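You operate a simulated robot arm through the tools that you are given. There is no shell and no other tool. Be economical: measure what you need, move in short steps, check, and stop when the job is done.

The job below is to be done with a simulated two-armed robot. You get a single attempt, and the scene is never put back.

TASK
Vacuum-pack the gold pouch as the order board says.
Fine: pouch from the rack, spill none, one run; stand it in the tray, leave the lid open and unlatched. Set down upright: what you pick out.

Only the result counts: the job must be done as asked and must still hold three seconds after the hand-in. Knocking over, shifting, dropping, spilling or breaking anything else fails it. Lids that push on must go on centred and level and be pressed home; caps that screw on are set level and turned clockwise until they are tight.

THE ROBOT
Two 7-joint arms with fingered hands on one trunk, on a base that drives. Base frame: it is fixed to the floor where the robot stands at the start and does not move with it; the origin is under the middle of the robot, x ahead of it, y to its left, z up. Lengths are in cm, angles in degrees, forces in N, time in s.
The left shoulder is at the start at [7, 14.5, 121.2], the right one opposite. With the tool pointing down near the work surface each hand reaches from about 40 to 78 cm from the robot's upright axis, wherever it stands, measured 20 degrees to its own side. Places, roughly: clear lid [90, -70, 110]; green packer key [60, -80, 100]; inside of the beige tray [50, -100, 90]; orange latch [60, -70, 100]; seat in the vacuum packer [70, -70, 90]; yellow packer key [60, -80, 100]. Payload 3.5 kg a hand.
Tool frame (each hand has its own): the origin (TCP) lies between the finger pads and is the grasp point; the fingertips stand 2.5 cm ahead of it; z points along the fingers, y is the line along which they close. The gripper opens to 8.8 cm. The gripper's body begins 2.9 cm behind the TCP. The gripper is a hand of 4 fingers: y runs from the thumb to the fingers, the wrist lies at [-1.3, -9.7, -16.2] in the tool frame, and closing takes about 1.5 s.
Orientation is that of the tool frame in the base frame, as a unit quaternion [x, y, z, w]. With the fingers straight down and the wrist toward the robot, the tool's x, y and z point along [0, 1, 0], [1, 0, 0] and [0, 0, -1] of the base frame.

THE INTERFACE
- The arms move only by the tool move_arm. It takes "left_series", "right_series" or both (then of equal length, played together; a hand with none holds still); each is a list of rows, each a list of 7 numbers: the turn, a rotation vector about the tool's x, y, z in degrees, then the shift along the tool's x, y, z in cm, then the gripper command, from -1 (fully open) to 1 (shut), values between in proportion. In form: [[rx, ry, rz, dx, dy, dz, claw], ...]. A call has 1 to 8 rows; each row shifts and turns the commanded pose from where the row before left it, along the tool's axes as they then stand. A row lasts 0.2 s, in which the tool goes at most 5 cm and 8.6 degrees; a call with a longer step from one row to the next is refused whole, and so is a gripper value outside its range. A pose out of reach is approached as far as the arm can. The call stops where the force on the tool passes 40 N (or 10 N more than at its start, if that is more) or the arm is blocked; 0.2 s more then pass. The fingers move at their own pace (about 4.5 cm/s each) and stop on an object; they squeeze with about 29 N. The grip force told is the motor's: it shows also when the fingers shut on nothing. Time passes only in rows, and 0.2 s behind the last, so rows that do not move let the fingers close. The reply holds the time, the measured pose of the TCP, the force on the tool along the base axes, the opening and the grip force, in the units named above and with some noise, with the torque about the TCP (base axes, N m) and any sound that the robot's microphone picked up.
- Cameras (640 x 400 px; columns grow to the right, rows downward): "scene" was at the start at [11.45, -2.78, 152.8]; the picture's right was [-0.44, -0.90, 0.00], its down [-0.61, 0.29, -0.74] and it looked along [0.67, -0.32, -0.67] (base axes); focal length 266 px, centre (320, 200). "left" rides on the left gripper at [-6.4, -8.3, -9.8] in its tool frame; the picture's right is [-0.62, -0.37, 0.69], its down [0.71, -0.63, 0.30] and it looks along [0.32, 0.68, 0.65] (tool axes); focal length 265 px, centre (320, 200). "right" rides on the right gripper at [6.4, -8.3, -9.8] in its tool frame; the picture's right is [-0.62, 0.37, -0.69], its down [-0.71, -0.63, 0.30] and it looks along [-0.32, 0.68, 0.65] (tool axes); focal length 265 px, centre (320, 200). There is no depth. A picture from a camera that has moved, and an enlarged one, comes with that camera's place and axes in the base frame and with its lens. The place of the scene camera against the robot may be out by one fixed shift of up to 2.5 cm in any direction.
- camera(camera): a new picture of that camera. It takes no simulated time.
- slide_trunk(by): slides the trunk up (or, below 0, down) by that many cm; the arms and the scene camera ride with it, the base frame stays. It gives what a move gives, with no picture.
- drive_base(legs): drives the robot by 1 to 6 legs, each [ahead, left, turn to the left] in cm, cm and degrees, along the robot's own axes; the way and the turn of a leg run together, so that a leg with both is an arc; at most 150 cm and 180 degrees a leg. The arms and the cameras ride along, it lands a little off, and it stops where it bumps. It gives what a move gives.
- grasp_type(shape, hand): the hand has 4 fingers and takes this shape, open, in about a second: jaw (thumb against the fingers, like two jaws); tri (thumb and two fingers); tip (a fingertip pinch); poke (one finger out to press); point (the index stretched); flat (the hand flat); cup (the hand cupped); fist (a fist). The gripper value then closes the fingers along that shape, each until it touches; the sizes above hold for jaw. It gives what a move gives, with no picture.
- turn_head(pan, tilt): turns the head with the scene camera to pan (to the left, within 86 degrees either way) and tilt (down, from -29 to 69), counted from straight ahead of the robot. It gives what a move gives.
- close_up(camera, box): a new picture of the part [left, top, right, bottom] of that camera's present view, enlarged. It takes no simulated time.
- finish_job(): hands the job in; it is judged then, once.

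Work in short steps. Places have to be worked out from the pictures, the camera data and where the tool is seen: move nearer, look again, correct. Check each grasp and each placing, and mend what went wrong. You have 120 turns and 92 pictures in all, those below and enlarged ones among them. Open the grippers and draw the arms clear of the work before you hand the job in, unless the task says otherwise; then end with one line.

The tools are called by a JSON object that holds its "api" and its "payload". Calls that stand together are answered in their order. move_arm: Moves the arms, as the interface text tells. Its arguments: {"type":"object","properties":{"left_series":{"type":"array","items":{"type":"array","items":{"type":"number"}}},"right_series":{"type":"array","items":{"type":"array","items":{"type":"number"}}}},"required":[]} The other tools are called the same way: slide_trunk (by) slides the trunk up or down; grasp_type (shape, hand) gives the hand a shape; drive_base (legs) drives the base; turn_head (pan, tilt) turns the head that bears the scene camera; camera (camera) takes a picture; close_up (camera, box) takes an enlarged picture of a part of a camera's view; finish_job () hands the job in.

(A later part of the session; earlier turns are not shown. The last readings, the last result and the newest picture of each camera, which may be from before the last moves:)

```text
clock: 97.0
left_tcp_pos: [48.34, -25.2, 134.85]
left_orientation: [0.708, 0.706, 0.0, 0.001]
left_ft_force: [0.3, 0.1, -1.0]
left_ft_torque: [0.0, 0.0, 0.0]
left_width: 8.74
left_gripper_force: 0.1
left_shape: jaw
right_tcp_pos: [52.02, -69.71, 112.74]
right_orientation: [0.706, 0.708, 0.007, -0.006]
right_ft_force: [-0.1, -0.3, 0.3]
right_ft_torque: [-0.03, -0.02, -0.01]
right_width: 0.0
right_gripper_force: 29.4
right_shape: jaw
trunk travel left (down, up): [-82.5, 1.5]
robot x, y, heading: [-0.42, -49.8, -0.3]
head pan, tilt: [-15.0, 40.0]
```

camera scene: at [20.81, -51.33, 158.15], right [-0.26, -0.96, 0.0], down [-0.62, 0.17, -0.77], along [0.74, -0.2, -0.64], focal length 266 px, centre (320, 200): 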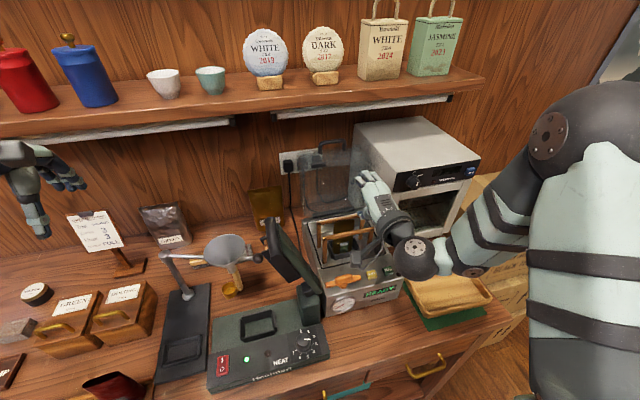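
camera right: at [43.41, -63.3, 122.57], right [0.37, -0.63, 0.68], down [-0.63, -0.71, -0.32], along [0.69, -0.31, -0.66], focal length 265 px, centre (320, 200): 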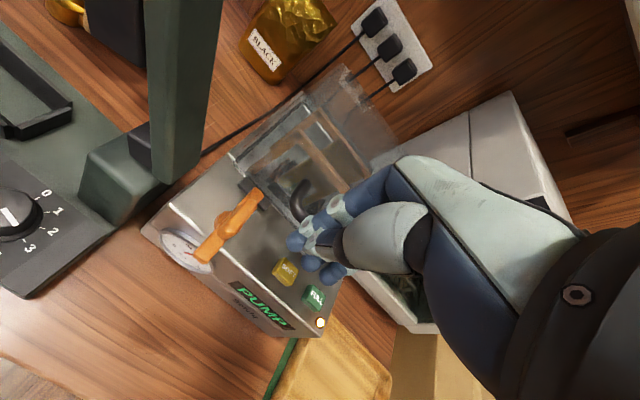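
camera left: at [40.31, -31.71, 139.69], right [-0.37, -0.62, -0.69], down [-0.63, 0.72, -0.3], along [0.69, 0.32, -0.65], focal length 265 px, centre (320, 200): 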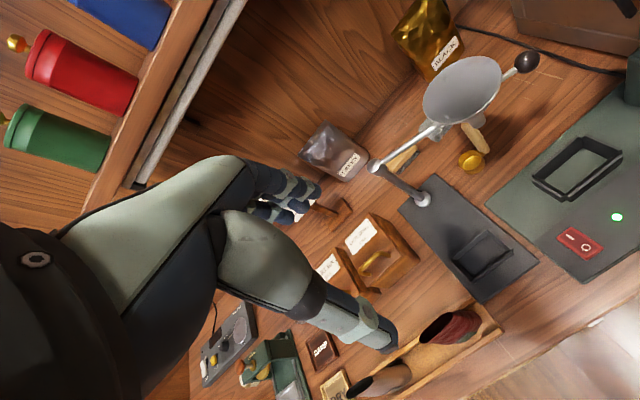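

20 s in and no sound yet. A few more seconds, then one look.

{"api": "move_arm", "payload": {"right_series": [[0, 0, 0, 0, 0, 0, 1], [0, 0, 0, 0, 0, 0, 1], [0, 0, 0, 0, 0, 0, 1], [0, 0, 0, 0, 0, 0, 1], [0, 0, 0, 0, 0, 0, 1], [0, 0, 0, 0, 0, 0, 1], [0, 0, 0, 0, 0, 0, 1], [0, 0, 0, 0, 0, 0, 1]]}}

{"api": "move_arm", "payload": {"right_series": [[0, 0, 0, 0, 0, 0, 1], [0, 0, 0, 0, 0, 0, 1], [0, 0, 0, 0, 0, 0, 1], [0, 0, 0, 0, 0, 0, 1], [0, 0, 0, 0, 0, 0, 1], [0, 0, 0, 0, 0, 0, 1], [0, 0, 0, 0, 0, 0, 1], [0, 0, 0, 0, 0, 0, 1]]}}

{"api": "move_arm", "payload": {"right_series": [[0, 0, 0, 0, 0, 0, 1], [0, 0, 0, 0, 0, 0, 1], [0, 0, 0, 0, 0, 0, 1], [0, 0, 0, 0, 0, 0, 1], [0, 0, 0, 0, 0, 0, 1], [0, 0, 0, 0, 0, 0, 1], [0, 0, 0, 0, 0, 0, 1], [0, 0, 0, 0, 0, 0, 1]]}}

{"api": "close_up", "payload": {"camera": "right", "box": [130, 60, 430, 350]}}

```text
clock: 98.8
left_tcp_pos: [48.3, -25.12, 134.75]
left_orientation: [0.708, 0.706, 0.0, 0.0]
left_ft_force: [0.3, -0.2, 0.6]
left_ft_torque: [-0.02, 0.01, -0.02]
left_width: 8.76
left_gripper_force: 0.0
left_shape: jaw
right_tcp_pos: [51.87, -69.57, 112.59]
right_orientation: [0.706, 0.708, 0.007, -0.006]
right_ft_force: [-0.3, 0.3, 0.0]
right_ft_torque: [-0.02, 0.01, 0.03]
right_width: 0.0
right_gripper_force: 28.8
right_shape: jaw
trunk travel left (down, up): [-82.5, 1.5]
robot x, y, heading: [-0.38, -50.16, -0.2]
head pan, tilt: [-15.0, 40.0]
```

```text
clock: 100.6
left_tcp_pos: [48.31, -25.14, 134.78]
left_orientation: [0.708, 0.706, 0.0, 0.0]
left_ft_force: [1.0, 0.0, -0.7]
left_ft_torque: [0.02, 0.01, 0.01]
left_width: 8.76
left_gripper_force: 0.1
left_shape: jaw
right_tcp_pos: [51.87, -69.59, 112.64]
right_orientation: [0.706, 0.708, 0.006, -0.005]
right_ft_force: [-0.2, -0.2, -0.2]
right_ft_torque: [-0.03, 0.04, -0.02]
right_width: 0.01
right_gripper_force: 29.0
right_shape: jaw
trunk travel left (down, up): [-82.5, 1.5]
robot x, y, heading: [-0.61, -50.17, 0.2]
head pan, tilt: [-15.0, 40.0]
```

```text
clock: 102.4
left_tcp_pos: [48.27, -25.25, 134.63]
left_orientation: [0.708, 0.706, 0.001, -0.001]
left_ft_force: [-0.2, 0.1, -0.3]
left_ft_torque: [-0.01, 0.01, 0.01]
left_width: 8.74
left_gripper_force: 0.1
left_shape: jaw
right_tcp_pos: [51.84, -69.66, 112.55]
right_orientation: [0.707, 0.708, 0.006, -0.006]
right_ft_force: [-0.4, -0.5, -0.2]
right_ft_torque: [0.0, 0.02, 0.01]
right_width: 0.0
right_gripper_force: 28.9
right_shape: jaw
trunk travel left (down, up): [-82.5, 1.5]
robot x, y, heading: [-0.37, -49.75, -0.2]
head pan, tilt: [-15.0, 40.0]
```

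```text
1.38 times, centred on (280, 205) of right
camera zoom: at [43.41, -63.3, 122.57], right [0.37, -0.63, 0.68], down [-0.63, -0.71, -0.32], along [0.69, -0.31, -0.66], focal length 366 px, centre (375, 193)
```

zoom: 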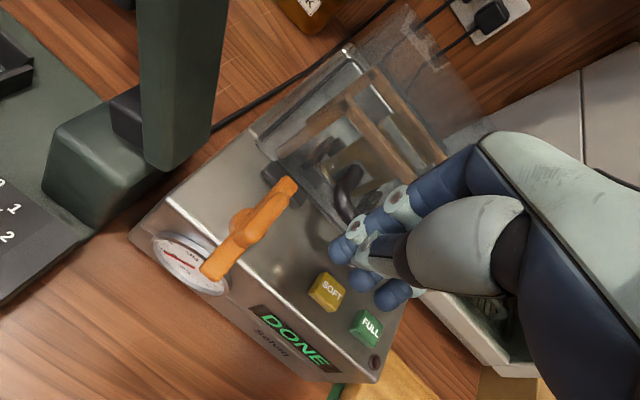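

DONE. Now I unlatch by pushing the latch's front end (at [51.5,-67.1]) leftward and round with the closed fingertips: first lower beside it.

{"api": "move_arm", "payload": {"right_series": [[0, 0, 0, 0, 0.2, 2.5, 1], [0, 0, 0, 0, 0, 2.5, 1], [0, 0, 0, 0, 0, 2.5, 1], [0, 0, 0, 0, 0, 1.3, 1], [0, 0, 0, 0, 0, 0.7, 1], [0, 0, 0, 0, 0, 0, 1]]}}

{"api": "move_arm", "payload": {"right_series": [[0, 0, 0, 0.8, 0, 0, 1], [0, 0, 0, 0.8, -0.05, 0, 1], [0, 0, 0, 0.7, -0.05, 0, 1], [0, 0, 0, 0.7, 0, 0, 1], [0, 0, 0, 0.6, 0.2, 0, 1], [0, 0, 0, 0.6, 0.3, 0, 1], [0, 0, 0, 0, 0, 0, 1]]}}

{"api": "camera", "payload": {"camera": "right"}}

```text
clock: 103.8
left_tcp_pos: [48.38, -25.16, 134.88]
left_orientation: [0.708, 0.706, -0.001, 0.0]
left_ft_force: [-0.6, -0.6, 0.3]
left_ft_torque: [0.01, 0.0, -0.01]
left_width: 8.77
left_gripper_force: 0.0
left_shape: jaw
right_tcp_pos: [51.96, -69.53, 103.06]
right_orientation: [0.706, 0.709, 0.006, -0.006]
right_ft_force: [0.3, 0.3, -0.1]
right_ft_torque: [0.01, 0.0, 0.0]
right_width: 0.01
right_gripper_force: 29.2
right_shape: jaw
trunk travel left (down, up): [-82.5, 1.5]
robot x, y, heading: [-0.5, -50.05, 0.0]
head pan, tilt: [-15.0, 40.0]
```

```text
clock: 105.4
left_tcp_pos: [48.35, -25.16, 134.81]
left_orientation: [0.709, 0.705, -0.001, 0.0]
left_ft_force: [0.1, -0.2, -0.3]
left_ft_torque: [0.0, 0.0, 0.05]
left_width: 8.78
left_gripper_force: 0.1
left_shape: jaw
right_tcp_pos: [52.33, -65.3, 103.17]
right_orientation: [0.706, 0.709, 0.007, -0.006]
right_ft_force: [-0.1, 0.1, 0.8]
right_ft_torque: [0.0, 0.03, -0.05]
right_width: 0.0
right_gripper_force: 28.3
right_shape: jaw
trunk travel left (down, up): [-82.5, 1.5]
robot x, y, heading: [-0.65, -50.07, 0.0]
head pan, tilt: [-15.0, 40.0]
```

```text
8 pictures are left
camera right: at [43.82, -59.05, 113.0], right [0.37, -0.63, 0.68], down [-0.63, -0.71, -0.32], along [0.69, -0.31, -0.66], focal length 265 px, centre (320, 200)
```

right: 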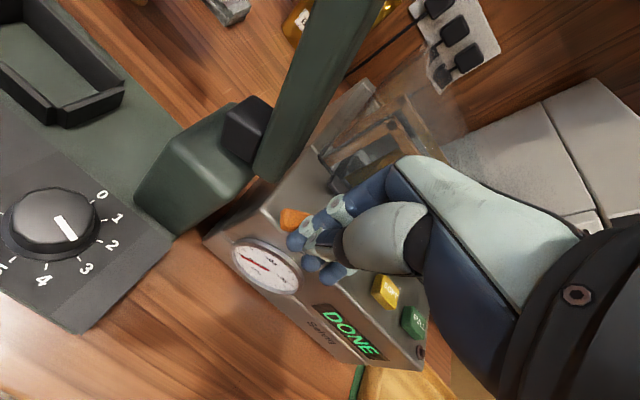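

The latch end moves as planned (now ~60° back). Finish the push.

{"api": "move_arm", "payload": {"right_series": [[0, 0, 0, 0.6, 0.5, 0, 1], [0, 0, 0, 0.5, 0.6, 0, 1], [0, 0, 0, 0.3, 0.5, 0, 1], [0, 0, 0, 0.1, 0.4, 0, 1], [0, 0, 0, 0, 0.2, 0, 1], [0, 0, 0, 0, 0, 0, 1]]}}

{"api": "move_arm", "payload": {"right_series": [[0, 0, 0, 0, -0.8, 0, 1], [0, 0, 0, 0, -0.8, -1.5, 1], [0, 0, 0, 0, 0, -3, 1], [0, 0, 0, 0, 0, -4, 1], [0, 0, 0, 0, 0, -4, 1], [0, 0, 0, -3, 0, -3, 1], [0, 0, 0, -4, 0, 0, 1], [0, 0, 0, 0, 0, 0, 1]]}}

{"api": "camera", "payload": {"camera": "right"}}

```text
clock: 106.8
left_tcp_pos: [48.08, -25.03, 134.72]
left_orientation: [0.708, 0.706, 0.001, 0.001]
left_ft_force: [-0.6, 0.6, 0.3]
left_ft_torque: [-0.03, 0.01, 0.0]
left_width: 8.74
left_gripper_force: 0.1
left_shape: jaw
right_tcp_pos: [54.3, -63.69, 103.3]
right_orientation: [0.705, 0.709, 0.007, -0.006]
right_ft_force: [-6.7, 6.1, 3.2]
right_ft_torque: [0.0, -0.01, -0.07]
right_width: 0.0
right_gripper_force: 29.1
right_shape: jaw
trunk travel left (down, up): [-82.5, 1.5]
robot x, y, heading: [-0.6, -50.19, -0.2]
head pan, tilt: [-15.0, 40.0]
```

```text
clock: 108.6
left_tcp_pos: [48.26, -25.1, 134.78]
left_orientation: [0.708, 0.706, 0.0, 0.0]
left_ft_force: [0.6, -0.2, 0.6]
left_ft_torque: [-0.05, -0.01, -0.01]
left_width: 8.75
left_gripper_force: 0.0
left_shape: jaw
right_tcp_pos: [53.25, -71.55, 118.53]
right_orientation: [0.706, 0.708, 0.005, -0.005]
right_ft_force: [0.0, 0.0, -0.6]
right_ft_torque: [0.0, 0.01, -0.03]
right_width: 0.0
right_gripper_force: 29.1
right_shape: jaw
trunk travel left (down, up): [-82.5, 1.5]
robot x, y, heading: [-0.48, -50.02, 0.2]
head pan, tilt: [-15.0, 40.0]
```

```text
7 pictures are left
camera right: at [44.63, -65.22, 128.43], right [0.37, -0.63, 0.68], down [-0.63, -0.71, -0.32], along [0.69, -0.31, -0.66], focal length 265 px, centre (320, 200)
```

right: 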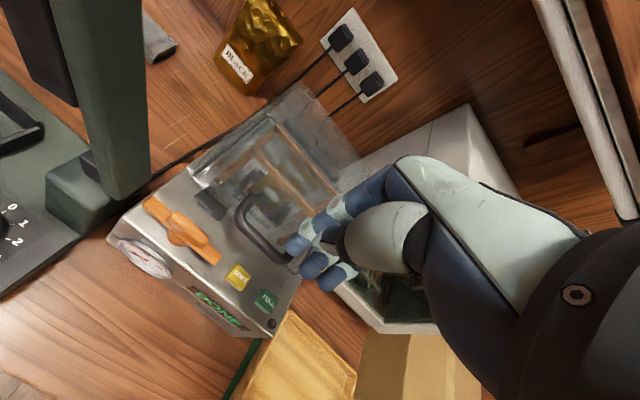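

The latch is back parallel, unlatched. Now re-approach the handle exactly as I left it: pitch to ~62°, opening 4 cm.

{"api": "move_arm", "payload": {"right_series": [[-7, 0, 0, 0, 0, 0, 0.1], [-7, 0, 0, 0, 0, 0, 0.1], [-7, 0, 0, 0, 0, 0, 0.1], [-7, 0, 0, 0, 0, 0, 0.1], [0, 0, 0, -0.42, -1.05, 2.25, 0.1], [0, 0, 0, -0.42, -1.05, 2.25, 0.1], [0, 0, 0, 0, 0, 0, 0.1]]}}

```text
clock: 110.2
left_tcp_pos: [48.21, -25.1, 134.9]
left_orientation: [0.709, 0.706, 0.0, -0.001]
left_ft_force: [-1.0, -0.4, 0.4]
left_ft_torque: [-0.01, 0.0, 0.0]
left_width: 8.78
left_gripper_force: 0.1
left_shape: jaw
right_tcp_pos: [53.28, -72.0, 113.41]
right_orientation: [0.686, 0.685, 0.178, 0.166]
right_ft_force: [-0.7, -0.4, 0.4]
right_ft_torque: [0.01, -0.01, 0.0]
right_width: 1.71
right_gripper_force: 0.1
right_shape: jaw
trunk travel left (down, up): [-82.5, 1.5]
robot x, y, heading: [-0.26, -49.86, -0.4]
head pan, tilt: [-15.0, 40.0]
```

Opening reads 1.7 cm still; I wait two rows for it to open before advancing.

{"api": "move_arm", "payload": {"right_series": [[0, 0, 0, -0.3, 0, 0, 0.1], [0, 0, 0, 0, 0, 0, 0.1], [0, 0, 0, 0, 0, 0, 0.1]]}}

```text
clock: 111.0
left_tcp_pos: [48.3, -25.09, 134.76]
left_orientation: [0.708, 0.706, 0.0, 0.0]
left_ft_force: [0.1, -0.4, -0.5]
left_ft_torque: [-0.02, 0.02, -0.03]
left_width: 8.76
left_gripper_force: 0.0
left_shape: jaw
right_tcp_pos: [53.32, -72.26, 113.5]
right_orientation: [0.687, 0.685, 0.178, 0.166]
right_ft_force: [-0.3, 0.1, -0.5]
right_ft_torque: [0.04, 0.0, 0.01]
right_width: 1.74
right_gripper_force: 0.1
right_shape: jaw
trunk travel left (down, up): [-82.5, 1.5]
robot x, y, heading: [-0.5, -49.77, -0.3]
head pan, tilt: [-15.0, 40.0]
```

The opening stuck at 1.74; I command wider to see whether it responds.

{"api": "move_arm", "payload": {"right_series": [[0, 0, 0, 0, 0, 0, -0.5], [0, 0, 0, 0, 0, 0, -0.5], [0, 0, 0, 0, 0, 0, -0.5], [0, 0, 0, 0, 0, 0, -0.5], [0, 0, 0, 0, 0, 0, 0.1], [0, 0, 0, 0, 0, 0, 0.1], [0, 0, 0, 0, 0, 0, 0.1]]}}

{"api": "camera", "payload": {"camera": "right"}}

```text
clock: 112.6
left_tcp_pos: [48.2, -25.12, 134.89]
left_orientation: [0.708, 0.706, 0.0, 0.0]
left_ft_force: [0.1, 0.4, 0.2]
left_ft_torque: [0.01, 0.01, 0.0]
left_width: 8.73
left_gripper_force: 0.0
left_shape: jaw
right_tcp_pos: [53.24, -72.22, 113.53]
right_orientation: [0.686, 0.686, 0.178, 0.165]
right_ft_force: [-0.6, -1.0, 0.4]
right_ft_torque: [0.0, -0.01, -0.03]
right_width: 1.77
right_gripper_force: 0.1
right_shape: jaw
trunk travel left (down, up): [-82.5, 1.5]
robot x, y, heading: [-0.27, -50.17, -0.2]
head pan, tilt: [-15.0, 40.0]
```

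```text
6 pictures are left
camera right: at [41.14, -65.86, 118.35], right [0.0, -0.63, 0.77], down [-0.41, -0.71, -0.58], along [0.91, -0.32, -0.26], focal length 265 px, centre (320, 200)
```

right: 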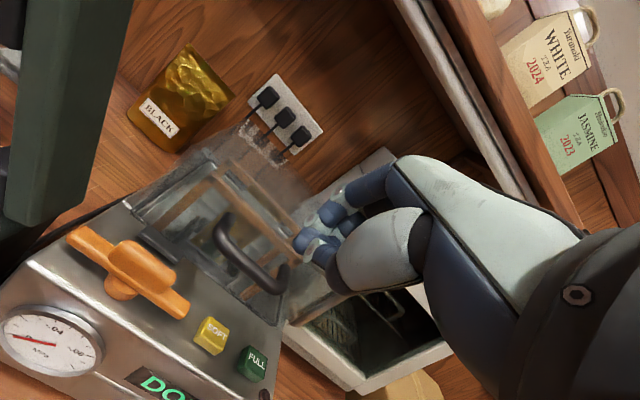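

The fingers seem jammed on one another. I re-command the jaw shape to reset the hand.

{"api": "grasp_type", "payload": {"shape": "jaw", "hand": "right"}}

{"api": "move_arm", "payload": {"right_series": [[0, 0, 0, 0, 0, 0, 0.1], [0, 0, 0, 0, 0, 0, 0.1], [0, 0, 0, 0, 0, 0, 0.1], [0, 0, 0, 0, 0, 0, 0.1]]}}

```text
clock: 113.5
left_tcp_pos: [48.39, -25.2, 134.83]
left_orientation: [0.708, 0.706, 0.0, 0.0]
left_ft_force: [0.4, 0.1, 1.0]
left_ft_torque: [-0.01, -0.01, 0.0]
left_width: 8.75
left_gripper_force: 0.0
left_shape: jaw
right_tcp_pos: [53.25, -72.11, 113.48]
right_orientation: [0.687, 0.685, 0.177, 0.165]
right_ft_force: [-0.1, 0.3, -0.1]
right_ft_torque: [0.04, 0.01, 0.03]
right_width: 8.77
right_gripper_force: 0.0
right_shape: jaw
trunk travel left (down, up): [-82.5, 1.5]
robot x, y, heading: [-0.77, -49.73, -0.2]
head pan, tilt: [-15.0, 40.0]
```

```text
clock: 114.5
left_tcp_pos: [48.42, -25.24, 134.79]
left_orientation: [0.708, 0.706, 0.0, 0.0]
left_ft_force: [-0.1, -0.5, -0.8]
left_ft_torque: [0.0, 0.03, 0.01]
left_width: 8.74
left_gripper_force: 0.1
left_shape: jaw
right_tcp_pos: [53.4, -72.24, 113.48]
right_orientation: [0.687, 0.685, 0.177, 0.166]
right_ft_force: [-0.1, 0.4, 0.1]
right_ft_torque: [0.02, 0.01, 0.01]
right_width: 4.02
right_gripper_force: 0.2
right_shape: jaw
trunk travel left (down, up): [-82.5, 1.5]
robot x, y, heading: [-0.38, -49.73, -0.1]
head pan, tilt: [-15.0, 40.0]
```

Reset works (4.0 cm). The bar triangulates to [58.1,-72,106.4]. Advance so it lies near the grasp point, then close.

{"api": "move_arm", "payload": {"right_series": [[0, 0, 0, 0.1, 0.2, 2.2, 0.1], [0, 0, 0, 0.1, 0.2, 2.2, 0.1], [0, 0, 0, 0, 0.2, 1.8, 0.1], [0, 0, 0, 0, 0.17, 1.7, 0.1], [0, 0, 0, 0, 0, 0, 0.5], [0, 0, 0, 0, 0, 0, 0.8], [0, 0, 0, 0, 0, 0, 1], [0, 0, 0, 0, 0, 0, 1]]}}

{"api": "move_arm", "payload": {"right_series": [[0, 0, 0, 0, 0, 0, 1], [0, 0, 0, 0, 0, 0, 1]]}}

```text
clock: 116.3
left_tcp_pos: [48.59, -25.28, 134.82]
left_orientation: [0.708, 0.707, 0.0, 0.0]
left_ft_force: [0.3, -0.2, -0.1]
left_ft_torque: [-0.01, 0.01, 0.05]
left_width: 8.74
left_gripper_force: 0.0
left_shape: jaw
right_tcp_pos: [57.83, -71.92, 106.95]
right_orientation: [0.686, 0.686, 0.177, 0.165]
right_ft_force: [6.5, -0.7, -3.1]
right_ft_torque: [0.01, -0.08, 0.07]
right_width: 0.4
right_gripper_force: 28.8
right_shape: jaw
trunk travel left (down, up): [-82.5, 1.5]
robot x, y, heading: [-0.31, -49.62, -0.3]
head pan, tilt: [-15.0, 40.0]
```

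```text
clock: 116.9
left_tcp_pos: [48.71, -25.24, 134.82]
left_orientation: [0.708, 0.706, -0.001, -0.001]
left_ft_force: [0.2, -1.1, 1.1]
left_ft_torque: [0.01, 0.01, -0.04]
left_width: 8.73
left_gripper_force: 0.0
left_shape: jaw
right_tcp_pos: [57.81, -71.87, 106.92]
right_orientation: [0.688, 0.684, 0.178, 0.166]
right_ft_force: [9.0, -0.4, -3.1]
right_ft_torque: [0.02, -0.08, 0.1]
right_width: 0.39
right_gripper_force: 29.0
right_shape: jaw
trunk travel left (down, up): [-82.5, 1.5]
robot x, y, heading: [-0.52, -49.79, -0.1]
head pan, tilt: [-15.0, 40.0]
```

Gripped the handle. Lift the lid back along the reverse arc, 20° first.

{"api": "move_arm", "payload": {"right_series": [[-2.6, 0, 0, 0, 1.39, -1.26, 1], [-2.6, 0, 0, 0, 1.55, -1.06, 1], [-2.6, 0, 0, 0, 1.68, -0.85, 1], [-2.6, 0, 0, 0, 1.77, -0.62, 1], [0, 0, 0, 0, 0, 0, 1]]}}

```text
clock: 118.1
left_tcp_pos: [48.47, -25.07, 134.87]
left_orientation: [0.708, 0.706, 0.0, 0.0]
left_ft_force: [0.2, -0.7, -0.5]
left_ft_torque: [-0.02, 0.01, -0.02]
left_width: 8.73
left_gripper_force: 0.0
left_shape: jaw
right_tcp_pos: [61.18, -71.8, 113.55]
right_orientation: [0.669, 0.667, 0.238, 0.226]
right_ft_force: [0.9, 1.9, -1.8]
right_ft_torque: [0.02, 0.04, 0.11]
right_width: 0.5
right_gripper_force: 28.9
right_shape: jaw
trunk travel left (down, up): [-82.5, 1.5]
robot x, y, heading: [-0.41, -50.02, -0.0]
head pan, tilt: [-15.0, 40.0]
```

Low forces, holding. Continue 30° more.

{"api": "move_arm", "payload": {"right_series": [[-2.6, 0, 0, 0, 1.84, -0.39, 1], [-2.6, 0, 0, 0, 1.87, -0.14, 1], [-2.6, 0, 0, 0, 1.88, 0.11, 1], [-2.6, 0, 0, 0, 1.85, 0.36, 1], [0, 0, 0, 0, 0, 0, 1]]}}

{"api": "move_arm", "payload": {"right_series": [[-2.6, 0, 0, 0, 1.78, 0.6, 1], [-2.6, 0, 0, 0, 1.69, 0.83, 1], [0, 0, 0, 0, 0, 0, 1]]}}

```text
clock: 119.3
left_tcp_pos: [48.52, -25.11, 134.78]
left_orientation: [0.708, 0.707, 0.0, -0.001]
left_ft_force: [-0.2, 0.3, -0.8]
left_ft_torque: [-0.01, 0.01, 0.04]
left_width: 8.77
left_gripper_force: 0.2
left_shape: jaw
right_tcp_pos: [66.64, -71.88, 118.67]
right_orientation: [0.645, 0.643, 0.298, 0.287]
right_ft_force: [2.6, 3.6, -2.9]
right_ft_torque: [0.01, 0.04, 0.09]
right_width: 0.43
right_gripper_force: 28.9
right_shape: jaw
trunk travel left (down, up): [-82.5, 1.5]
robot x, y, heading: [-0.58, -50.1, 0.0]
head pan, tilt: [-15.0, 40.0]
```

```text
clock: 120.1
left_tcp_pos: [48.28, -25.11, 134.79]
left_orientation: [0.709, 0.705, 0.0, 0.0]
left_ft_force: [0.0, 0.6, 0.2]
left_ft_torque: [-0.01, -0.01, 0.0]
left_width: 8.75
left_gripper_force: 0.2
left_shape: jaw
right_tcp_pos: [69.97, -71.94, 120.42]
right_orientation: [0.632, 0.628, 0.327, 0.317]
right_ft_force: [0.5, 2.3, -0.4]
right_ft_torque: [-0.03, 0.02, 0.03]
right_width: 0.4
right_gripper_force: 29.7
right_shape: jaw
trunk travel left (down, up): [-82.5, 1.5]
robot x, y, heading: [-0.5, -49.77, -0.1]
head pan, tilt: [-15.0, 40.0]
```

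Holding and smooth. Continue toward vertical.

{"api": "move_arm", "payload": {"right_series": [[-2.6, 0, 0, 0, 1.55, 1.06, 1], [-2.6, 0, 0, 0, 1.4, 1.26, 1], [-2.6, 0, 0, 0, 1.22, 1.43, 1], [-2.6, 0, 0, 0, 1.02, 1.58, 1], [0, 0, 0, 0, 0, 0, 1]]}}

{"api": "move_arm", "payload": {"right_series": [[-2.6, 0, 0, 0, 0.8, 1.7, 1], [-2.6, 0, 0, 0, 0.57, 1.79, 1], [0, 0, 0, 0, 0, 0, 1]]}}

```text
clock: 121.3
left_tcp_pos: [48.33, -25.32, 134.75]
left_orientation: [0.708, 0.706, 0.0, 0.0]
left_ft_force: [0.9, -0.2, 0.0]
left_ft_torque: [-0.03, 0.01, -0.02]
left_width: 8.76
left_gripper_force: 0.1
left_shape: jaw
right_tcp_pos: [77.14, -72.1, 122.05]
right_orientation: [0.6, 0.596, 0.383, 0.372]
right_ft_force: [1.0, 0.5, -0.1]
right_ft_torque: [0.02, 0.01, 0.01]
right_width: 0.33
right_gripper_force: 28.5
right_shape: jaw
trunk travel left (down, up): [-82.5, 1.5]
robot x, y, heading: [-0.46, -49.87, -0.3]
head pan, tilt: [-15.0, 40.0]
```

```text
clock: 122.1
left_tcp_pos: [48.24, -25.19, 134.88]
left_orientation: [0.708, 0.706, 0.0, 0.0]
left_ft_force: [0.7, -0.6, -0.4]
left_ft_torque: [-0.01, 0.0, 0.02]
left_width: 8.75
left_gripper_force: 0.0
left_shape: jaw
right_tcp_pos: [81.01, -72.02, 121.98]
right_orientation: [0.583, 0.577, 0.41, 0.4]
right_ft_force: [1.2, -0.6, 3.0]
right_ft_torque: [-0.04, 0.05, 0.05]
right_width: 0.32
right_gripper_force: 28.8
right_shape: jaw
trunk travel left (down, up): [-82.5, 1.5]
robot x, y, heading: [-0.57, -50.21, 0.1]
head pan, tilt: [-15.0, 40.0]
```

The bar should be almost back at x≈83. Push forward gently a bit to find the stop.

{"api": "move_arm", "payload": {"right_series": [[0, 0, 0, 0, 0.3, 0.8, 1], [0, 0, 0, 0, 0.2, 0.6, 1], [0, 0, 0, 0, 0, 0, 1]]}}

{"api": "camera", "payload": {"camera": "right"}}

```text
clock: 122.9
left_tcp_pos: [48.17, -25.09, 134.84]
left_orientation: [0.708, 0.706, 0.0, -0.001]
left_ft_force: [-0.7, -0.4, 0.6]
left_ft_torque: [-0.02, 0.0, 0.0]
left_width: 8.78
left_gripper_force: 0.1
left_shape: jaw
right_tcp_pos: [82.41, -72.04, 122.0]
right_orientation: [0.582, 0.577, 0.41, 0.4]
right_ft_force: [0.4, -1.1, 5.4]
right_ft_torque: [-0.04, 0.04, 0.0]
right_width: 0.35
right_gripper_force: 29.0
right_shape: jaw
trunk travel left (down, up): [-82.5, 1.5]
robot x, y, heading: [-0.61, -49.83, -0.1]
head pan, tilt: [-15.0, 40.0]
```

```text
5 pictures are left
camera right: at [70.16, -65.48, 117.59], right [-0.52, -0.63, 0.57], down [0.07, -0.7, -0.71], along [0.85, -0.33, 0.41], focal length 265 px, centre (320, 200)
```

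right: 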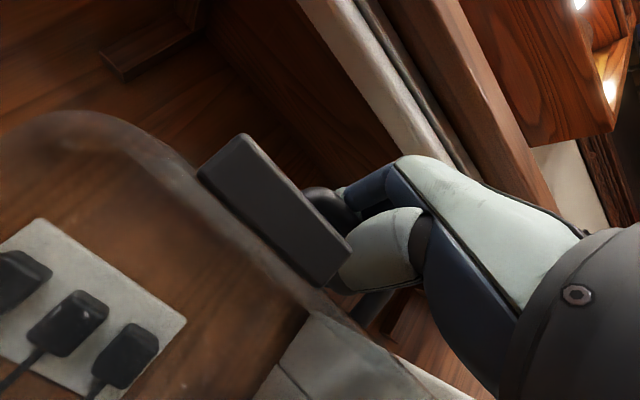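

The lid is still slightly short of its original stand (catch ~2 cm nearer). Push on in small steps until the stop is felt.

{"api": "move_arm", "payload": {"right_series": [[0, 0, 0, 0, 0.2, 0.6, 1], [0, 0, 0, 0, 0.2, 0.6, 1], [0, 0, 0, 0, 0, 0, 1]]}}

{"api": "move_arm", "payload": {"right_series": [[0, 0, 0, 0, 0.15, 0.6, 1], [0, 0, 0, 0, 0, 0, 1]]}}

```text
clock: 123.7
left_tcp_pos: [48.28, -25.17, 134.8]
left_orientation: [0.709, 0.706, 0.0, 0.0]
left_ft_force: [0.5, 0.6, -0.5]
left_ft_torque: [0.0, 0.0, -0.05]
left_width: 8.73
left_gripper_force: 0.1
left_shape: jaw
right_tcp_pos: [83.64, -71.97, 121.87]
right_orientation: [0.582, 0.578, 0.41, 0.398]
right_ft_force: [2.3, -1.1, 5.4]
right_ft_torque: [-0.02, 0.09, 0.01]
right_width: 0.3
right_gripper_force: 29.3
right_shape: jaw
trunk travel left (down, up): [-82.5, 1.5]
robot x, y, heading: [-0.36, -49.94, -0.3]
head pan, tilt: [-15.0, 40.0]
```

```text
clock: 124.3
left_tcp_pos: [48.26, -25.11, 134.79]
left_orientation: [0.709, 0.706, 0.001, 0.0]
left_ft_force: [-0.6, -0.8, -0.3]
left_ft_torque: [0.0, 0.04, 0.0]
left_width: 8.74
left_gripper_force: 0.1
left_shape: jaw
right_tcp_pos: [83.61, -72.01, 121.94]
right_orientation: [0.582, 0.578, 0.41, 0.398]
right_ft_force: [1.7, 0.6, 4.7]
right_ft_torque: [0.05, 0.05, 0.03]
right_width: 0.33
right_gripper_force: 29.3
right_shape: jaw
right hand out of reach, approached as far as the arm can: row 1
trunk travel left (down, up): [-82.5, 1.5]
robot x, y, heading: [-0.6, -49.8, 0.1]
head pan, tilt: [-15.0, 40.0]
```

At the arm's limit with the bar at x≈84, beyond its original place, so the lid is open. I loosen the grip and check for any push-back.

{"api": "move_arm", "payload": {"right_series": [[0, 0, 0, 0, 0, 0, 0.6], [0, 0, 0, 0, 0, 0, 0.35], [0, 0, 0, 0, 0, 0, 0.2], [0, 0, 0, 0, 0, 0, 0.2], [0, 0, 0, 0, 0, 0, 0.2]]}}

```text
clock: 125.5
left_tcp_pos: [47.97, -25.2, 134.89]
left_orientation: [0.708, 0.706, 0.002, 0.001]
left_ft_force: [0.0, -0.1, -0.2]
left_ft_torque: [0.0, 0.02, 0.01]
left_width: 8.78
left_gripper_force: 0.1
left_shape: jaw
right_tcp_pos: [83.36, -71.94, 122.35]
right_orientation: [0.582, 0.576, 0.411, 0.401]
right_ft_force: [0.4, -0.4, 14.4]
right_ft_torque: [-0.05, 0.1, 0.0]
right_width: 2.82
right_gripper_force: 0.1
right_shape: jaw
trunk travel left (down, up): [-82.5, 1.5]
robot x, y, heading: [-0.49, -50.09, -0.3]
head pan, tilt: [-15.0, 40.0]
```

The thumb presses on the lid wall (14 N up). I raise 0.4 cm and draw straight back.

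{"api": "move_arm", "payload": {"right_series": [[0, 0, 0, 0, 0.4, -0.1, 0.25], [0, 0, 0, 0, -0.25, -0.7, 0.25], [0, 0, 0, 0, -0.3, -0.9, 0.25], [0, 0, 0, 0, 0, 0, 0.25]]}}

```text
clock: 126.5
left_tcp_pos: [48.18, -25.17, 134.79]
left_orientation: [0.708, 0.706, 0.0, 0.001]
left_ft_force: [0.2, -0.6, 0.3]
left_ft_torque: [-0.02, 0.0, -0.02]
left_width: 8.78
left_gripper_force: 0.0
left_shape: jaw
right_tcp_pos: [81.77, -71.85, 122.48]
right_orientation: [0.582, 0.577, 0.41, 0.4]
right_ft_force: [1.1, 1.1, 9.1]
right_ft_torque: [0.0, 0.01, -0.01]
right_width: 2.84
right_gripper_force: 0.0
right_shape: jaw
trunk travel left (down, up): [-82.5, 1.5]
robot x, y, heading: [-0.66, -50.02, 0.1]
head pan, tilt: [-15.0, 40.0]
```

Still 9 N; raise another 0.4 and continue back.

{"api": "move_arm", "payload": {"right_series": [[0, 0, 0, 0, 0.4, -0.15, 0.3], [0, 0, 0, 0, -0.3, -0.9, 0.3], [0, 0, 0, 0, -0.3, -0.9, 0.3], [0, 0, 0, 0, 0, 0, 0.3]]}}

{"api": "close_up", "payload": {"camera": "scene", "box": [280, 90, 480, 290]}}

```text
clock: 127.5
left_tcp_pos: [48.19, -25.21, 134.94]
left_orientation: [0.708, 0.706, 0.0, 0.0]
left_ft_force: [0.2, -0.3, 0.1]
left_ft_torque: [0.05, 0.01, 0.01]
left_width: 8.75
left_gripper_force: 0.1
left_shape: jaw
right_tcp_pos: [79.99, -72.03, 122.61]
right_orientation: [0.583, 0.577, 0.409, 0.399]
right_ft_force: [0.5, 0.4, 3.7]
right_ft_torque: [0.01, -0.01, 0.02]
right_width: 2.95
right_gripper_force: 0.0
right_shape: jaw
trunk travel left (down, up): [-82.5, 1.5]
robot x, y, heading: [-0.12, -49.87, -0.4]
head pan, tilt: [-15.0, 40.0]
```

```text
2.00 times, centred on (380, 190) of scene
camera zoom: at [11.66, -51.17, 158.14], right [-0.26, -0.97, 0.0], down [-0.62, 0.17, -0.77], along [0.74, -0.2, -0.64], focal length 532 px, centre (200, 220)
```

zoom: 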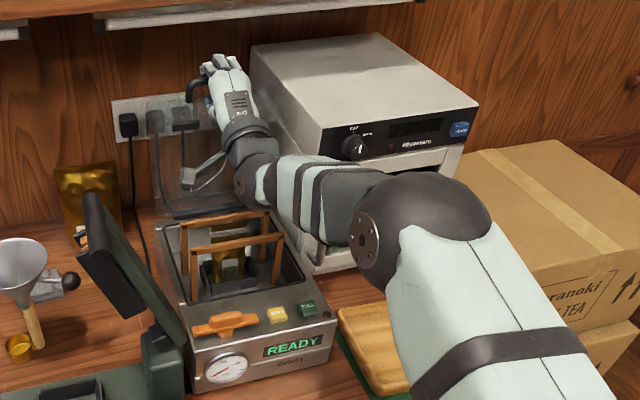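

The lid stands open on its own and the display is back to READY. Draw the hand back and turn it vertical again above the holder.

{"api": "move_arm", "payload": {"right_series": [[0, 0, 0, 0, -0.4, -1.5, 0.3], [0, 0, 0, 0, -0.7, -2.9, 0.3], [0, 0, 0, 0, -0.7, -2.9, 0.3], [0, 0, 0, 0, -0.7, -2.9, 0.3], [8, 0, 0, 0, 0, 0, 0.3], [8.5, 0, 0, 0, 0, 0, 0.3], [8.5, 0, 0, 0, 0, 0, 0.3], [8.5, 0, 0, 0, 0, 0, 0.3]]}}

{"api": "move_arm", "payload": {"right_series": [[8.5, 0, 0, 0, 0, 0, 0.3], [8.5, 0, 0, 0, 0, 0, 0.3], [8.5, 0, 0, 0, 0, 0, 0.3], [8, 0, 0, 0, 0, 0, 0.3], [0, 0, 0, 0, 0, 0, 0.3]]}}

```text
clock: 129.3
left_tcp_pos: [48.33, -25.19, 134.95]
left_orientation: [0.709, 0.705, 0.0, 0.0]
left_ft_force: [1.0, 0.2, -1.0]
left_ft_torque: [0.01, -0.01, 0.02]
left_width: 8.76
left_gripper_force: 0.2
left_shape: jaw
right_tcp_pos: [69.78, -72.13, 123.87]
right_orientation: [0.674, 0.671, 0.224, 0.213]
right_ft_force: [0.9, -0.4, 0.2]
right_ft_torque: [0.04, -0.01, -0.02]
right_width: 3.09
right_gripper_force: 0.1
right_shape: jaw
trunk travel left (down, up): [-82.5, 1.5]
robot x, y, heading: [-0.57, -49.98, -0.1]
head pan, tilt: [-15.0, 40.0]
```

```text
clock: 130.5
left_tcp_pos: [48.36, -25.09, 134.79]
left_orientation: [0.708, 0.706, 0.0, 0.0]
left_ft_force: [0.6, -0.2, 0.2]
left_ft_torque: [-0.02, -0.02, -0.04]
left_width: 8.75
left_gripper_force: 0.1
left_shape: jaw
right_tcp_pos: [69.54, -71.9, 123.86]
right_orientation: [0.706, 0.708, 0.022, 0.009]
right_ft_force: [0.0, 0.2, 0.5]
right_ft_torque: [0.02, -0.06, 0.0]
right_width: 3.1
right_gripper_force: 0.0
right_shape: jaw
trunk travel left (down, up): [-82.5, 1.5]
robot x, y, heading: [-0.39, -50.09, -0.2]
head pan, tilt: [-15.0, 40.0]
```

Now align above the pouch at [71.0,-72.55] with opening 2.7 cm, lower to z≈112 and check.

{"api": "move_arm", "payload": {"right_series": [[2.5, 0, 0, -0.65, 1.4, 0, 0.38], [0, 0, 0, 0, 0, 3, 0.38], [0, 0, 0, 0, 0, 3, 0.38], [0, 0, 0, 0, 0, 3, 0.38], [0, 0, 0, 0, 0, 2.5, 0.38], [0, 0, 0, 0, 0, 0, 0.38]]}}

{"api": "close_up", "payload": {"camera": "right", "box": [100, 100, 400, 350]}}

```text
clock: 131.9
left_tcp_pos: [48.14, -25.15, 134.73]
left_orientation: [0.708, 0.707, 0.0, 0.0]
left_ft_force: [-0.9, -0.3, 0.2]
left_ft_torque: [-0.01, 0.02, 0.05]
left_width: 8.76
left_gripper_force: 0.1
left_shape: jaw
right_tcp_pos: [71.36, -72.81, 112.57]
right_orientation: [0.706, 0.708, 0.008, -0.004]
right_ft_force: [0.6, -0.6, -0.3]
right_ft_torque: [0.02, 0.01, -0.02]
right_width: 2.75
right_gripper_force: 0.0
right_shape: jaw
trunk travel left (down, up): [-82.5, 1.5]
robot x, y, heading: [-0.39, -49.52, -0.1]
head pan, tilt: [-15.0, 40.0]
```

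```text
1.60 times, centred on (250, 225) of right
camera zoom: at [62.75, -66.43, 122.33], right [0.37, -0.63, 0.68], down [-0.63, -0.71, -0.32], along [0.69, -0.31, -0.66], focal length 425 px, centre (432, 160)
```

zoom: 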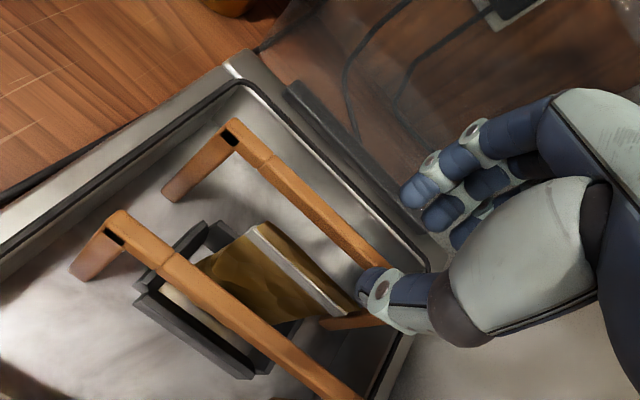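

The pouch is sealed flat, seal edge centred at [71.0,-72.55,~103]. I centre on it, descend to z≈103.2 and close.

{"api": "move_arm", "payload": {"right_series": [[0, 0, 0, 0.2, -0.35, 2, 0.38], [0, 0, 0, 0, 0, 2, 0.38], [0, 0, 0, 0, 0, 2, 0.38], [0, 0, 0, 0, 0, 1.2, 0.38], [0, 0, 0, 0, 0, 1.0, 0.38], [0, 0, 0, 0, 0, 0, 0.38]]}}

{"api": "move_arm", "payload": {"right_series": [[0, 0, 0, 0, 0, 0.6, 0.38], [0, 0, 0, 0, 0, 0.4, 0.38], [0, 0, 0, 0, 0, 0, 0.38]]}}

```text
clock: 133.3
left_tcp_pos: [48.39, -25.14, 134.71]
left_orientation: [0.709, 0.705, 0.001, -0.001]
left_ft_force: [-0.3, 1.0, 0.4]
left_ft_torque: [-0.01, 0.0, 0.0]
left_width: 8.77
left_gripper_force: 0.0
left_shape: jaw
right_tcp_pos: [70.74, -72.17, 104.2]
right_orientation: [0.707, 0.707, 0.008, -0.005]
right_ft_force: [-0.7, -0.6, -0.3]
right_ft_torque: [-0.01, -0.01, 0.01]
right_width: 2.76
right_gripper_force: 0.1
right_shape: jaw
trunk travel left (down, up): [-82.5, 1.5]
robot x, y, heading: [-0.49, -49.83, -0.3]
head pan, tilt: [-15.0, 40.0]
```

```text
clock: 134.1
left_tcp_pos: [48.31, -25.05, 134.71]
left_orientation: [0.708, 0.706, 0.0, 0.0]
left_ft_force: [0.1, 0.2, -0.2]
left_ft_torque: [0.02, 0.01, 0.0]
left_width: 8.75
left_gripper_force: 0.2
left_shape: jaw
right_tcp_pos: [70.81, -72.05, 103.23]
right_orientation: [0.705, 0.709, 0.007, -0.005]
right_ft_force: [-0.1, 0.5, -0.5]
right_ft_torque: [-0.01, 0.01, -0.02]
right_width: 2.76
right_gripper_force: 0.1
right_shape: jaw
trunk travel left (down, up): [-82.5, 1.5]
robot x, y, heading: [-0.71, -49.55, -0.0]
head pan, tilt: [-15.0, 40.0]
```

No contact. 0.4 lower, then close on the pouch top.

{"api": "move_arm", "payload": {"right_series": [[0, 0, 0, -0.2, 0, 0.4, 0.38], [0, 0, 0, 0, 0, 0, 0.7], [0, 0, 0, 0, 0, 0, 1], [0, 0, 0, 0, 0, 0, 1], [0, 0, 0, 0, 0, 0, 1], [0, 0, 0, 0, 0, 0, 1]]}}

```text
clock: 135.5
left_tcp_pos: [48.26, -25.03, 134.69]
left_orientation: [0.708, 0.706, 0.0, 0.0]
left_ft_force: [0.4, -0.8, -0.3]
left_ft_torque: [0.02, 0.03, -0.01]
left_width: 8.77
left_gripper_force: 0.1
left_shape: jaw
right_tcp_pos: [70.6, -72.17, 102.83]
right_orientation: [0.707, 0.708, 0.007, -0.005]
right_ft_force: [-0.2, -0.5, 0.3]
right_ft_torque: [-0.02, -0.02, 0.04]
right_width: 1.87
right_gripper_force: 28.8
right_shape: jaw
trunk travel left (down, up): [-82.5, 1.5]
robot x, y, heading: [-0.37, -50.04, -0.1]
head pan, tilt: [-15.0, 40.0]
```

Gripped (1.9 cm, 29 N). Lift straight up slowly.

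{"api": "move_arm", "payload": {"right_series": [[0, 0, 0, 0, 0, -0.5, 1], [0, 0, 0, 0, 0, -1, 1], [0, 0, 0, 0, 0, -1.5, 1], [0, 0, 0, 0, 0, -2, 1], [0, 0, 0, 0, 0, -2, 1], [0, 0, 0, 0, 0, -2.5, 1], [0, 0, 0, 0, 0, -2.5, 1], [0, 0, 0, 0, 0, -2.5, 1]]}}

{"api": "move_arm", "payload": {"right_series": [[0, 0, 0, 0, 0, -2.5, 1], [0, 0, 0, 0, 0, -2.5, 1], [0, 0, 0, 0, 0, -1.5, 1], [0, 0, 0, 0, 0, 0, 1]]}}

{"api": "camera", "payload": {"camera": "scene"}}

```text
clock: 137.3
left_tcp_pos: [48.35, -25.09, 134.78]
left_orientation: [0.709, 0.705, 0.0, 0.0]
left_ft_force: [-1.2, 0.4, -0.3]
left_ft_torque: [-0.03, -0.01, 0.0]
left_width: 8.79
left_gripper_force: 0.0
left_shape: jaw
right_tcp_pos: [70.57, -72.61, 117.46]
right_orientation: [0.706, 0.708, 0.007, -0.004]
right_ft_force: [-0.4, 0.1, 0.3]
right_ft_torque: [-0.03, -0.02, -0.01]
right_width: 1.81
right_gripper_force: 28.2
right_shape: jaw
trunk travel left (down, up): [-82.5, 1.5]
robot x, y, heading: [-0.49, -49.54, -0.4]
head pan, tilt: [-15.0, 40.0]
```

```text
clock: 138.3
left_tcp_pos: [48.41, -25.19, 134.75]
left_orientation: [0.709, 0.706, 0.001, 0.0]
left_ft_force: [0.0, -0.1, -0.3]
left_ft_torque: [0.01, 0.0, 0.0]
left_width: 8.76
left_gripper_force: 0.0
left_shape: jaw
right_tcp_pos: [70.77, -72.73, 123.62]
right_orientation: [0.706, 0.708, 0.007, -0.005]
right_ft_force: [-0.2, 0.9, -0.5]
right_ft_torque: [0.01, -0.01, 0.04]
right_width: 1.85
right_gripper_force: 29.1
right_shape: jaw
trunk travel left (down, up): [-82.5, 1.5]
robot x, y, heading: [-0.53, -49.86, 0.0]
head pan, tilt: [-15.0, 40.0]
```

```text
2 pictures are left
camera scene: at [11.74, -51.22, 158.13], right [-0.26, -0.97, 0.0], down [-0.62, 0.17, -0.77], along [0.74, -0.2, -0.64], focal length 266 px, centre (320, 200)
```

scene: 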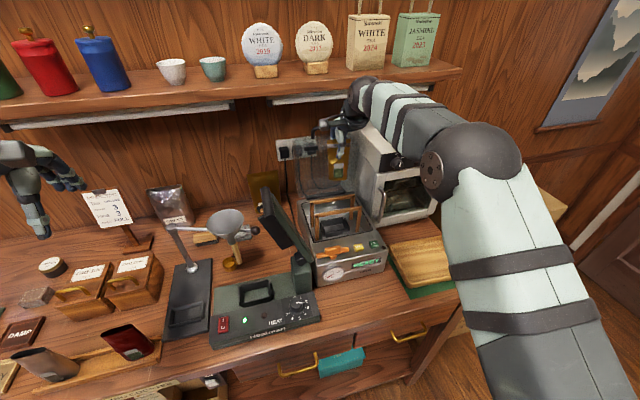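

The pouch hangs held, lid open, latch open. Tray corners from both cameras give x 47–60.5, y -88…-109, centre ≈[53.6,-98.3]. I draw the pouch back clear of lid and oven, then drive right 25 cm.

{"api": "move_arm", "payload": {"right_series": [[0, 0, 0, 0, -2, 0, 1], [0, 0, 0, 0, -3.5, 0, 1], [0, 0, 0, 0, -3.5, 0, 1], [0, 0, 0, 0, -3.5, 0, 1], [0, 0, 0, 0, -3.5, 0, 1], [0, 0, 0, 0, -2, 0, 1], [0, 0, 0, 0, 0, 0, 1]]}}

{"api": "drive_base", "payload": {"legs": [[0, -25, 0]]}}

```text
clock: 139.9
left_tcp_pos: [48.51, -25.09, 134.85]
left_orientation: [0.709, 0.706, 0.0, -0.001]
left_ft_force: [-0.5, 0.0, -0.3]
left_ft_torque: [-0.03, 0.0, 0.04]
left_width: 8.79
left_gripper_force: 0.1
left_shape: jaw
right_tcp_pos: [52.85, -72.51, 123.56]
right_orientation: [0.706, 0.708, 0.007, -0.006]
right_ft_force: [-0.8, 0.3, -0.3]
right_ft_torque: [-0.02, 0.05, -0.02]
right_width: 1.83
right_gripper_force: 29.3
right_shape: jaw
trunk travel left (down, up): [-82.5, 1.5]
robot x, y, heading: [-0.5, -49.68, -0.1]
head pan, tilt: [-15.0, 40.0]
```

```text
clock: 141.7
left_tcp_pos: [48.2, -49.95, 134.77]
left_orientation: [0.706, 0.708, 0.0, 0.001]
left_ft_force: [0.1, -0.3, -0.6]
left_ft_torque: [-0.03, 0.02, 0.02]
left_width: 8.78
left_gripper_force: 0.0
left_shape: jaw
right_tcp_pos: [52.74, -97.35, 123.62]
right_orientation: [0.704, 0.71, 0.006, -0.003]
right_ft_force: [-0.4, 0.1, 0.3]
right_ft_torque: [-0.01, -0.02, -0.02]
right_width: 1.81
right_gripper_force: 28.9
right_shape: jaw
trunk travel left (down, up): [-82.5, 1.5]
robot x, y, heading: [-0.39, -75.14, -0.1]
head pan, tilt: [-15.0, 40.0]
```

Now above the tray. Centre and lower to z≈104, then check with a picture.

{"api": "move_arm", "payload": {"right_series": [[0, 0, 0, -0.65, 0.8, 2, 1], [0, 0, 0, 0, 0, 3, 1], [0, 0, 0, 0, 0, 3, 1], [0, 0, 0, 0, 0, 3, 1], [0, 0, 0, 0, 0, 3, 1], [0, 0, 0, 0, 0, 3, 1], [0, 0, 0, 0, 0, 2.5, 1], [0, 0, 0, 0, 0, 0, 1]]}}

{"api": "camera", "payload": {"camera": "right"}}

```text
clock: 143.5
left_tcp_pos: [48.18, -50.32, 134.87]
left_orientation: [0.706, 0.708, 0.0, 0.0]
left_ft_force: [0.0, 0.1, -0.8]
left_ft_torque: [0.03, -0.02, -0.01]
left_width: 8.77
left_gripper_force: 0.0
left_shape: jaw
right_tcp_pos: [53.81, -98.04, 104.25]
right_orientation: [0.705, 0.71, 0.006, -0.005]
right_ft_force: [0.9, -0.2, -0.4]
right_ft_torque: [0.01, 0.02, 0.02]
right_width: 1.81
right_gripper_force: 29.2
right_shape: jaw
trunk travel left (down, up): [-82.5, 1.5]
robot x, y, heading: [-0.59, -75.4, 0.4]
head pan, tilt: [-15.0, 40.0]
```

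```text
1 pictures are left
camera right: at [45.32, -91.74, 114.09], right [0.37, -0.63, 0.68], down [-0.62, -0.71, -0.32], along [0.69, -0.31, -0.66], focal length 265 px, centre (320, 200)
```

right: 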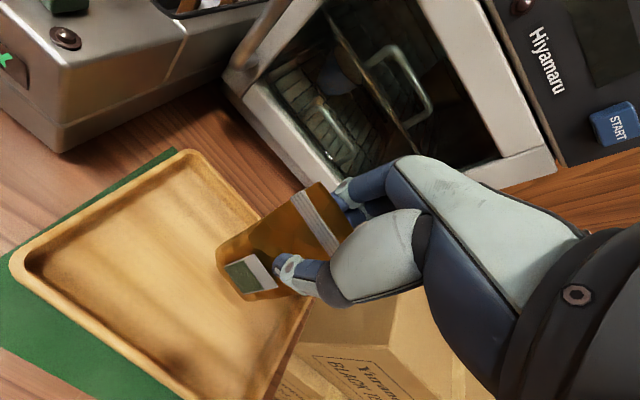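

The tray spans x 47–61, y -88…-109; the pouch hangs over its middle, upright. Lower slowly until touch.

{"api": "move_arm", "payload": {"right_series": [[0, 0, 0, 0, 0, 1.2, 1], [0, 0, 0, 0, 0, 1.2, 1], [0, 0, 0, 0, 0, 1.0, 1], [0, 0, 0, 0, 0, 0.6, 1], [0, 0, 0, 0, 0, 0, 1]]}}

{"api": "move_arm", "payload": {"right_series": [[0, 0, 0, 0, 0, 0.4, 1], [0, 0, 0, 0, 0, 0.4, 1], [0, 0, 0, 0, 0, 0, 1]]}}

```text
clock: 144.7
left_tcp_pos: [48.24, -50.27, 134.8]
left_orientation: [0.707, 0.707, 0.0, 0.0]
left_ft_force: [0.4, 0.8, -0.2]
left_ft_torque: [0.01, 0.01, -0.01]
left_width: 8.75
left_gripper_force: 0.0
left_shape: jaw
right_tcp_pos: [53.91, -97.83, 100.18]
right_orientation: [0.705, 0.709, 0.007, -0.005]
right_ft_force: [-0.7, 0.0, -0.2]
right_ft_torque: [0.0, 0.02, 0.0]
right_width: 1.83
right_gripper_force: 29.0
right_shape: jaw
trunk travel left (down, up): [-82.5, 1.5]
robot x, y, heading: [-0.05, -75.15, 0.0]
head pan, tilt: [-15.0, 40.0]
```

```text
clock: 145.5
left_tcp_pos: [48.13, -50.29, 134.72]
left_orientation: [0.707, 0.708, 0.0, 0.001]
left_ft_force: [0.4, -0.4, 0.2]
left_ft_torque: [-0.02, -0.01, 0.0]
left_width: 8.75
left_gripper_force: 0.1
left_shape: jaw
right_tcp_pos: [53.76, -97.73, 99.3]
right_orientation: [0.704, 0.71, 0.008, -0.005]
right_ft_force: [-0.1, -0.1, -0.4]
right_ft_torque: [-0.04, -0.01, -0.04]
right_width: 1.84
right_gripper_force: 29.0
right_shape: jaw
trunk travel left (down, up): [-82.5, 1.5]
robot x, y, heading: [-0.53, -75.13, -0.0]
head pan, tilt: [-15.0, 40.0]
```

No contact yet at z 99.3; continue in small steps.

{"api": "move_arm", "payload": {"right_series": [[0, 0, 0, 0, 0, 0.3, 1], [0, 0, 0, 0, 0, 0.3, 1], [0, 0, 0, 0, 0, 0, 1]]}}

{"api": "move_arm", "payload": {"right_series": [[0, 0, 0, 0, 0, 0.3, 1], [0, 0, 0, 0, 0, 0, 1]]}}

{"api": "move_arm", "payload": {"right_series": [[0, 0, 0, 0, 0, 0.3, 1], [0, 0, 0, 0, 0, 0, 1]]}}

```text
clock: 146.3
left_tcp_pos: [48.23, -50.28, 134.73]
left_orientation: [0.707, 0.708, 0.0, 0.001]
left_ft_force: [-0.9, -0.2, 0.6]
left_ft_torque: [-0.02, 0.03, -0.01]
left_width: 8.75
left_gripper_force: 0.1
left_shape: jaw
right_tcp_pos: [53.79, -97.86, 98.53]
right_orientation: [0.705, 0.709, 0.007, -0.004]
right_ft_force: [0.7, 1.0, 0.1]
right_ft_torque: [0.02, -0.02, 0.01]
right_width: 1.83
right_gripper_force: 29.3
right_shape: jaw
trunk travel left (down, up): [-82.5, 1.5]
robot x, y, heading: [-0.44, -75.37, 0.3]
head pan, tilt: [-15.0, 40.0]
```

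```text
clock: 146.9
left_tcp_pos: [48.09, -50.31, 134.88]
left_orientation: [0.706, 0.708, -0.001, 0.001]
left_ft_force: [-0.4, 0.5, -0.4]
left_ft_torque: [0.02, -0.01, 0.03]
left_width: 8.74
left_gripper_force: 0.0
left_shape: jaw
right_tcp_pos: [53.88, -97.95, 98.43]
right_orientation: [0.705, 0.71, 0.008, -0.004]
right_ft_force: [0.3, -1.1, 5.3]
right_ft_torque: [0.03, -0.01, 0.01]
right_width: 1.84
right_gripper_force: 29.0
right_shape: jaw
trunk travel left (down, up): [-82.5, 1.5]
robot x, y, heading: [-0.35, -75.19, 0.0]
head pan, tilt: [-15.0, 40.0]
```

```text
clock: 147.5
left_tcp_pos: [48.04, -50.24, 134.85]
left_orientation: [0.706, 0.708, 0.001, 0.001]
left_ft_force: [0.1, 0.2, 0.4]
left_ft_torque: [-0.03, 0.0, 0.03]
left_width: 8.75
left_gripper_force: 0.2
left_shape: jaw
right_tcp_pos: [53.83, -97.91, 98.17]
right_orientation: [0.705, 0.709, 0.009, -0.002]
right_ft_force: [1.4, -3.6, 17.7]
right_ft_torque: [-0.06, -0.05, -0.01]
right_width: 1.89
right_gripper_force: 28.9
right_shape: jaw
trunk travel left (down, up): [-82.5, 1.5]
robot x, y, heading: [-0.18, -75.36, 0.2]
head pan, tilt: [-15.0, 40.0]
```

It stands on the tray (18 N). Ease off 0.25, open gently, and lift away straight up.

{"api": "move_arm", "payload": {"right_series": [[0, 0, 0, 0, 0, -0.25, 1], [0, 0, 0, 0, 0, 0, 0.5], [0, 0, 0, 0, 0, 0, 0.35], [0, 0, 0, 0, 0, 0, 0.1], [0, 0, 0, 0, 0, 0, -0.2], [0, 0, 0, 0, 0, 0, -0.2]]}}

{"api": "move_arm", "payload": {"right_series": [[0, 0, 0, 0, 0, -0.5, -0.2], [0, 0, 0, 0, 0, -1, -0.2], [0, 0, 0, 0, 0, -1.5, -0.2], [0, 0, 0, 0, 0, -3, -0.2], [0, 0, 0, 0, 0, -4, -0.2], [0, 0, 0, 0, 0, -4, -0.2], [0, 0, 0, 0, -3, -3, -0.2], [0, 0, 0, 0, 0, 0, -0.2]]}}

```text
clock: 148.9
left_tcp_pos: [48.18, -50.27, 134.86]
left_orientation: [0.706, 0.708, 0.0, 0.0]
left_ft_force: [-0.6, -1.1, -0.6]
left_ft_torque: [0.01, -0.02, 0.01]
left_width: 8.79
left_gripper_force: 0.0
left_shape: jaw
right_tcp_pos: [53.84, -97.84, 98.23]
right_orientation: [0.705, 0.71, 0.007, -0.004]
right_ft_force: [1.4, 0.2, -0.3]
right_ft_torque: [0.02, 0.0, 0.02]
right_width: 5.24
right_gripper_force: 0.1
right_shape: jaw
trunk travel left (down, up): [-82.5, 1.5]
robot x, y, heading: [-0.16, -75.45, -0.1]
head pan, tilt: [-15.0, 40.0]
```

```text
clock: 150.7
left_tcp_pos: [48.17, -50.31, 134.88]
left_orientation: [0.707, 0.707, 0.0, 0.001]
left_ft_force: [-0.4, 0.1, 0.1]
left_ft_torque: [-0.01, 0.0, 0.0]
left_width: 8.8
left_gripper_force: 0.1
left_shape: jaw
right_tcp_pos: [50.52, -98.57, 114.99]
right_orientation: [0.705, 0.71, 0.006, -0.003]
right_ft_force: [0.0, -0.1, 0.2]
right_ft_torque: [-0.01, -0.03, 0.0]
right_width: 5.25
right_gripper_force: 0.1
right_shape: jaw
trunk travel left (down, up): [-82.5, 1.5]
robot x, y, heading: [-0.42, -74.92, -0.0]
head pan, tilt: [-15.0, 40.0]
```

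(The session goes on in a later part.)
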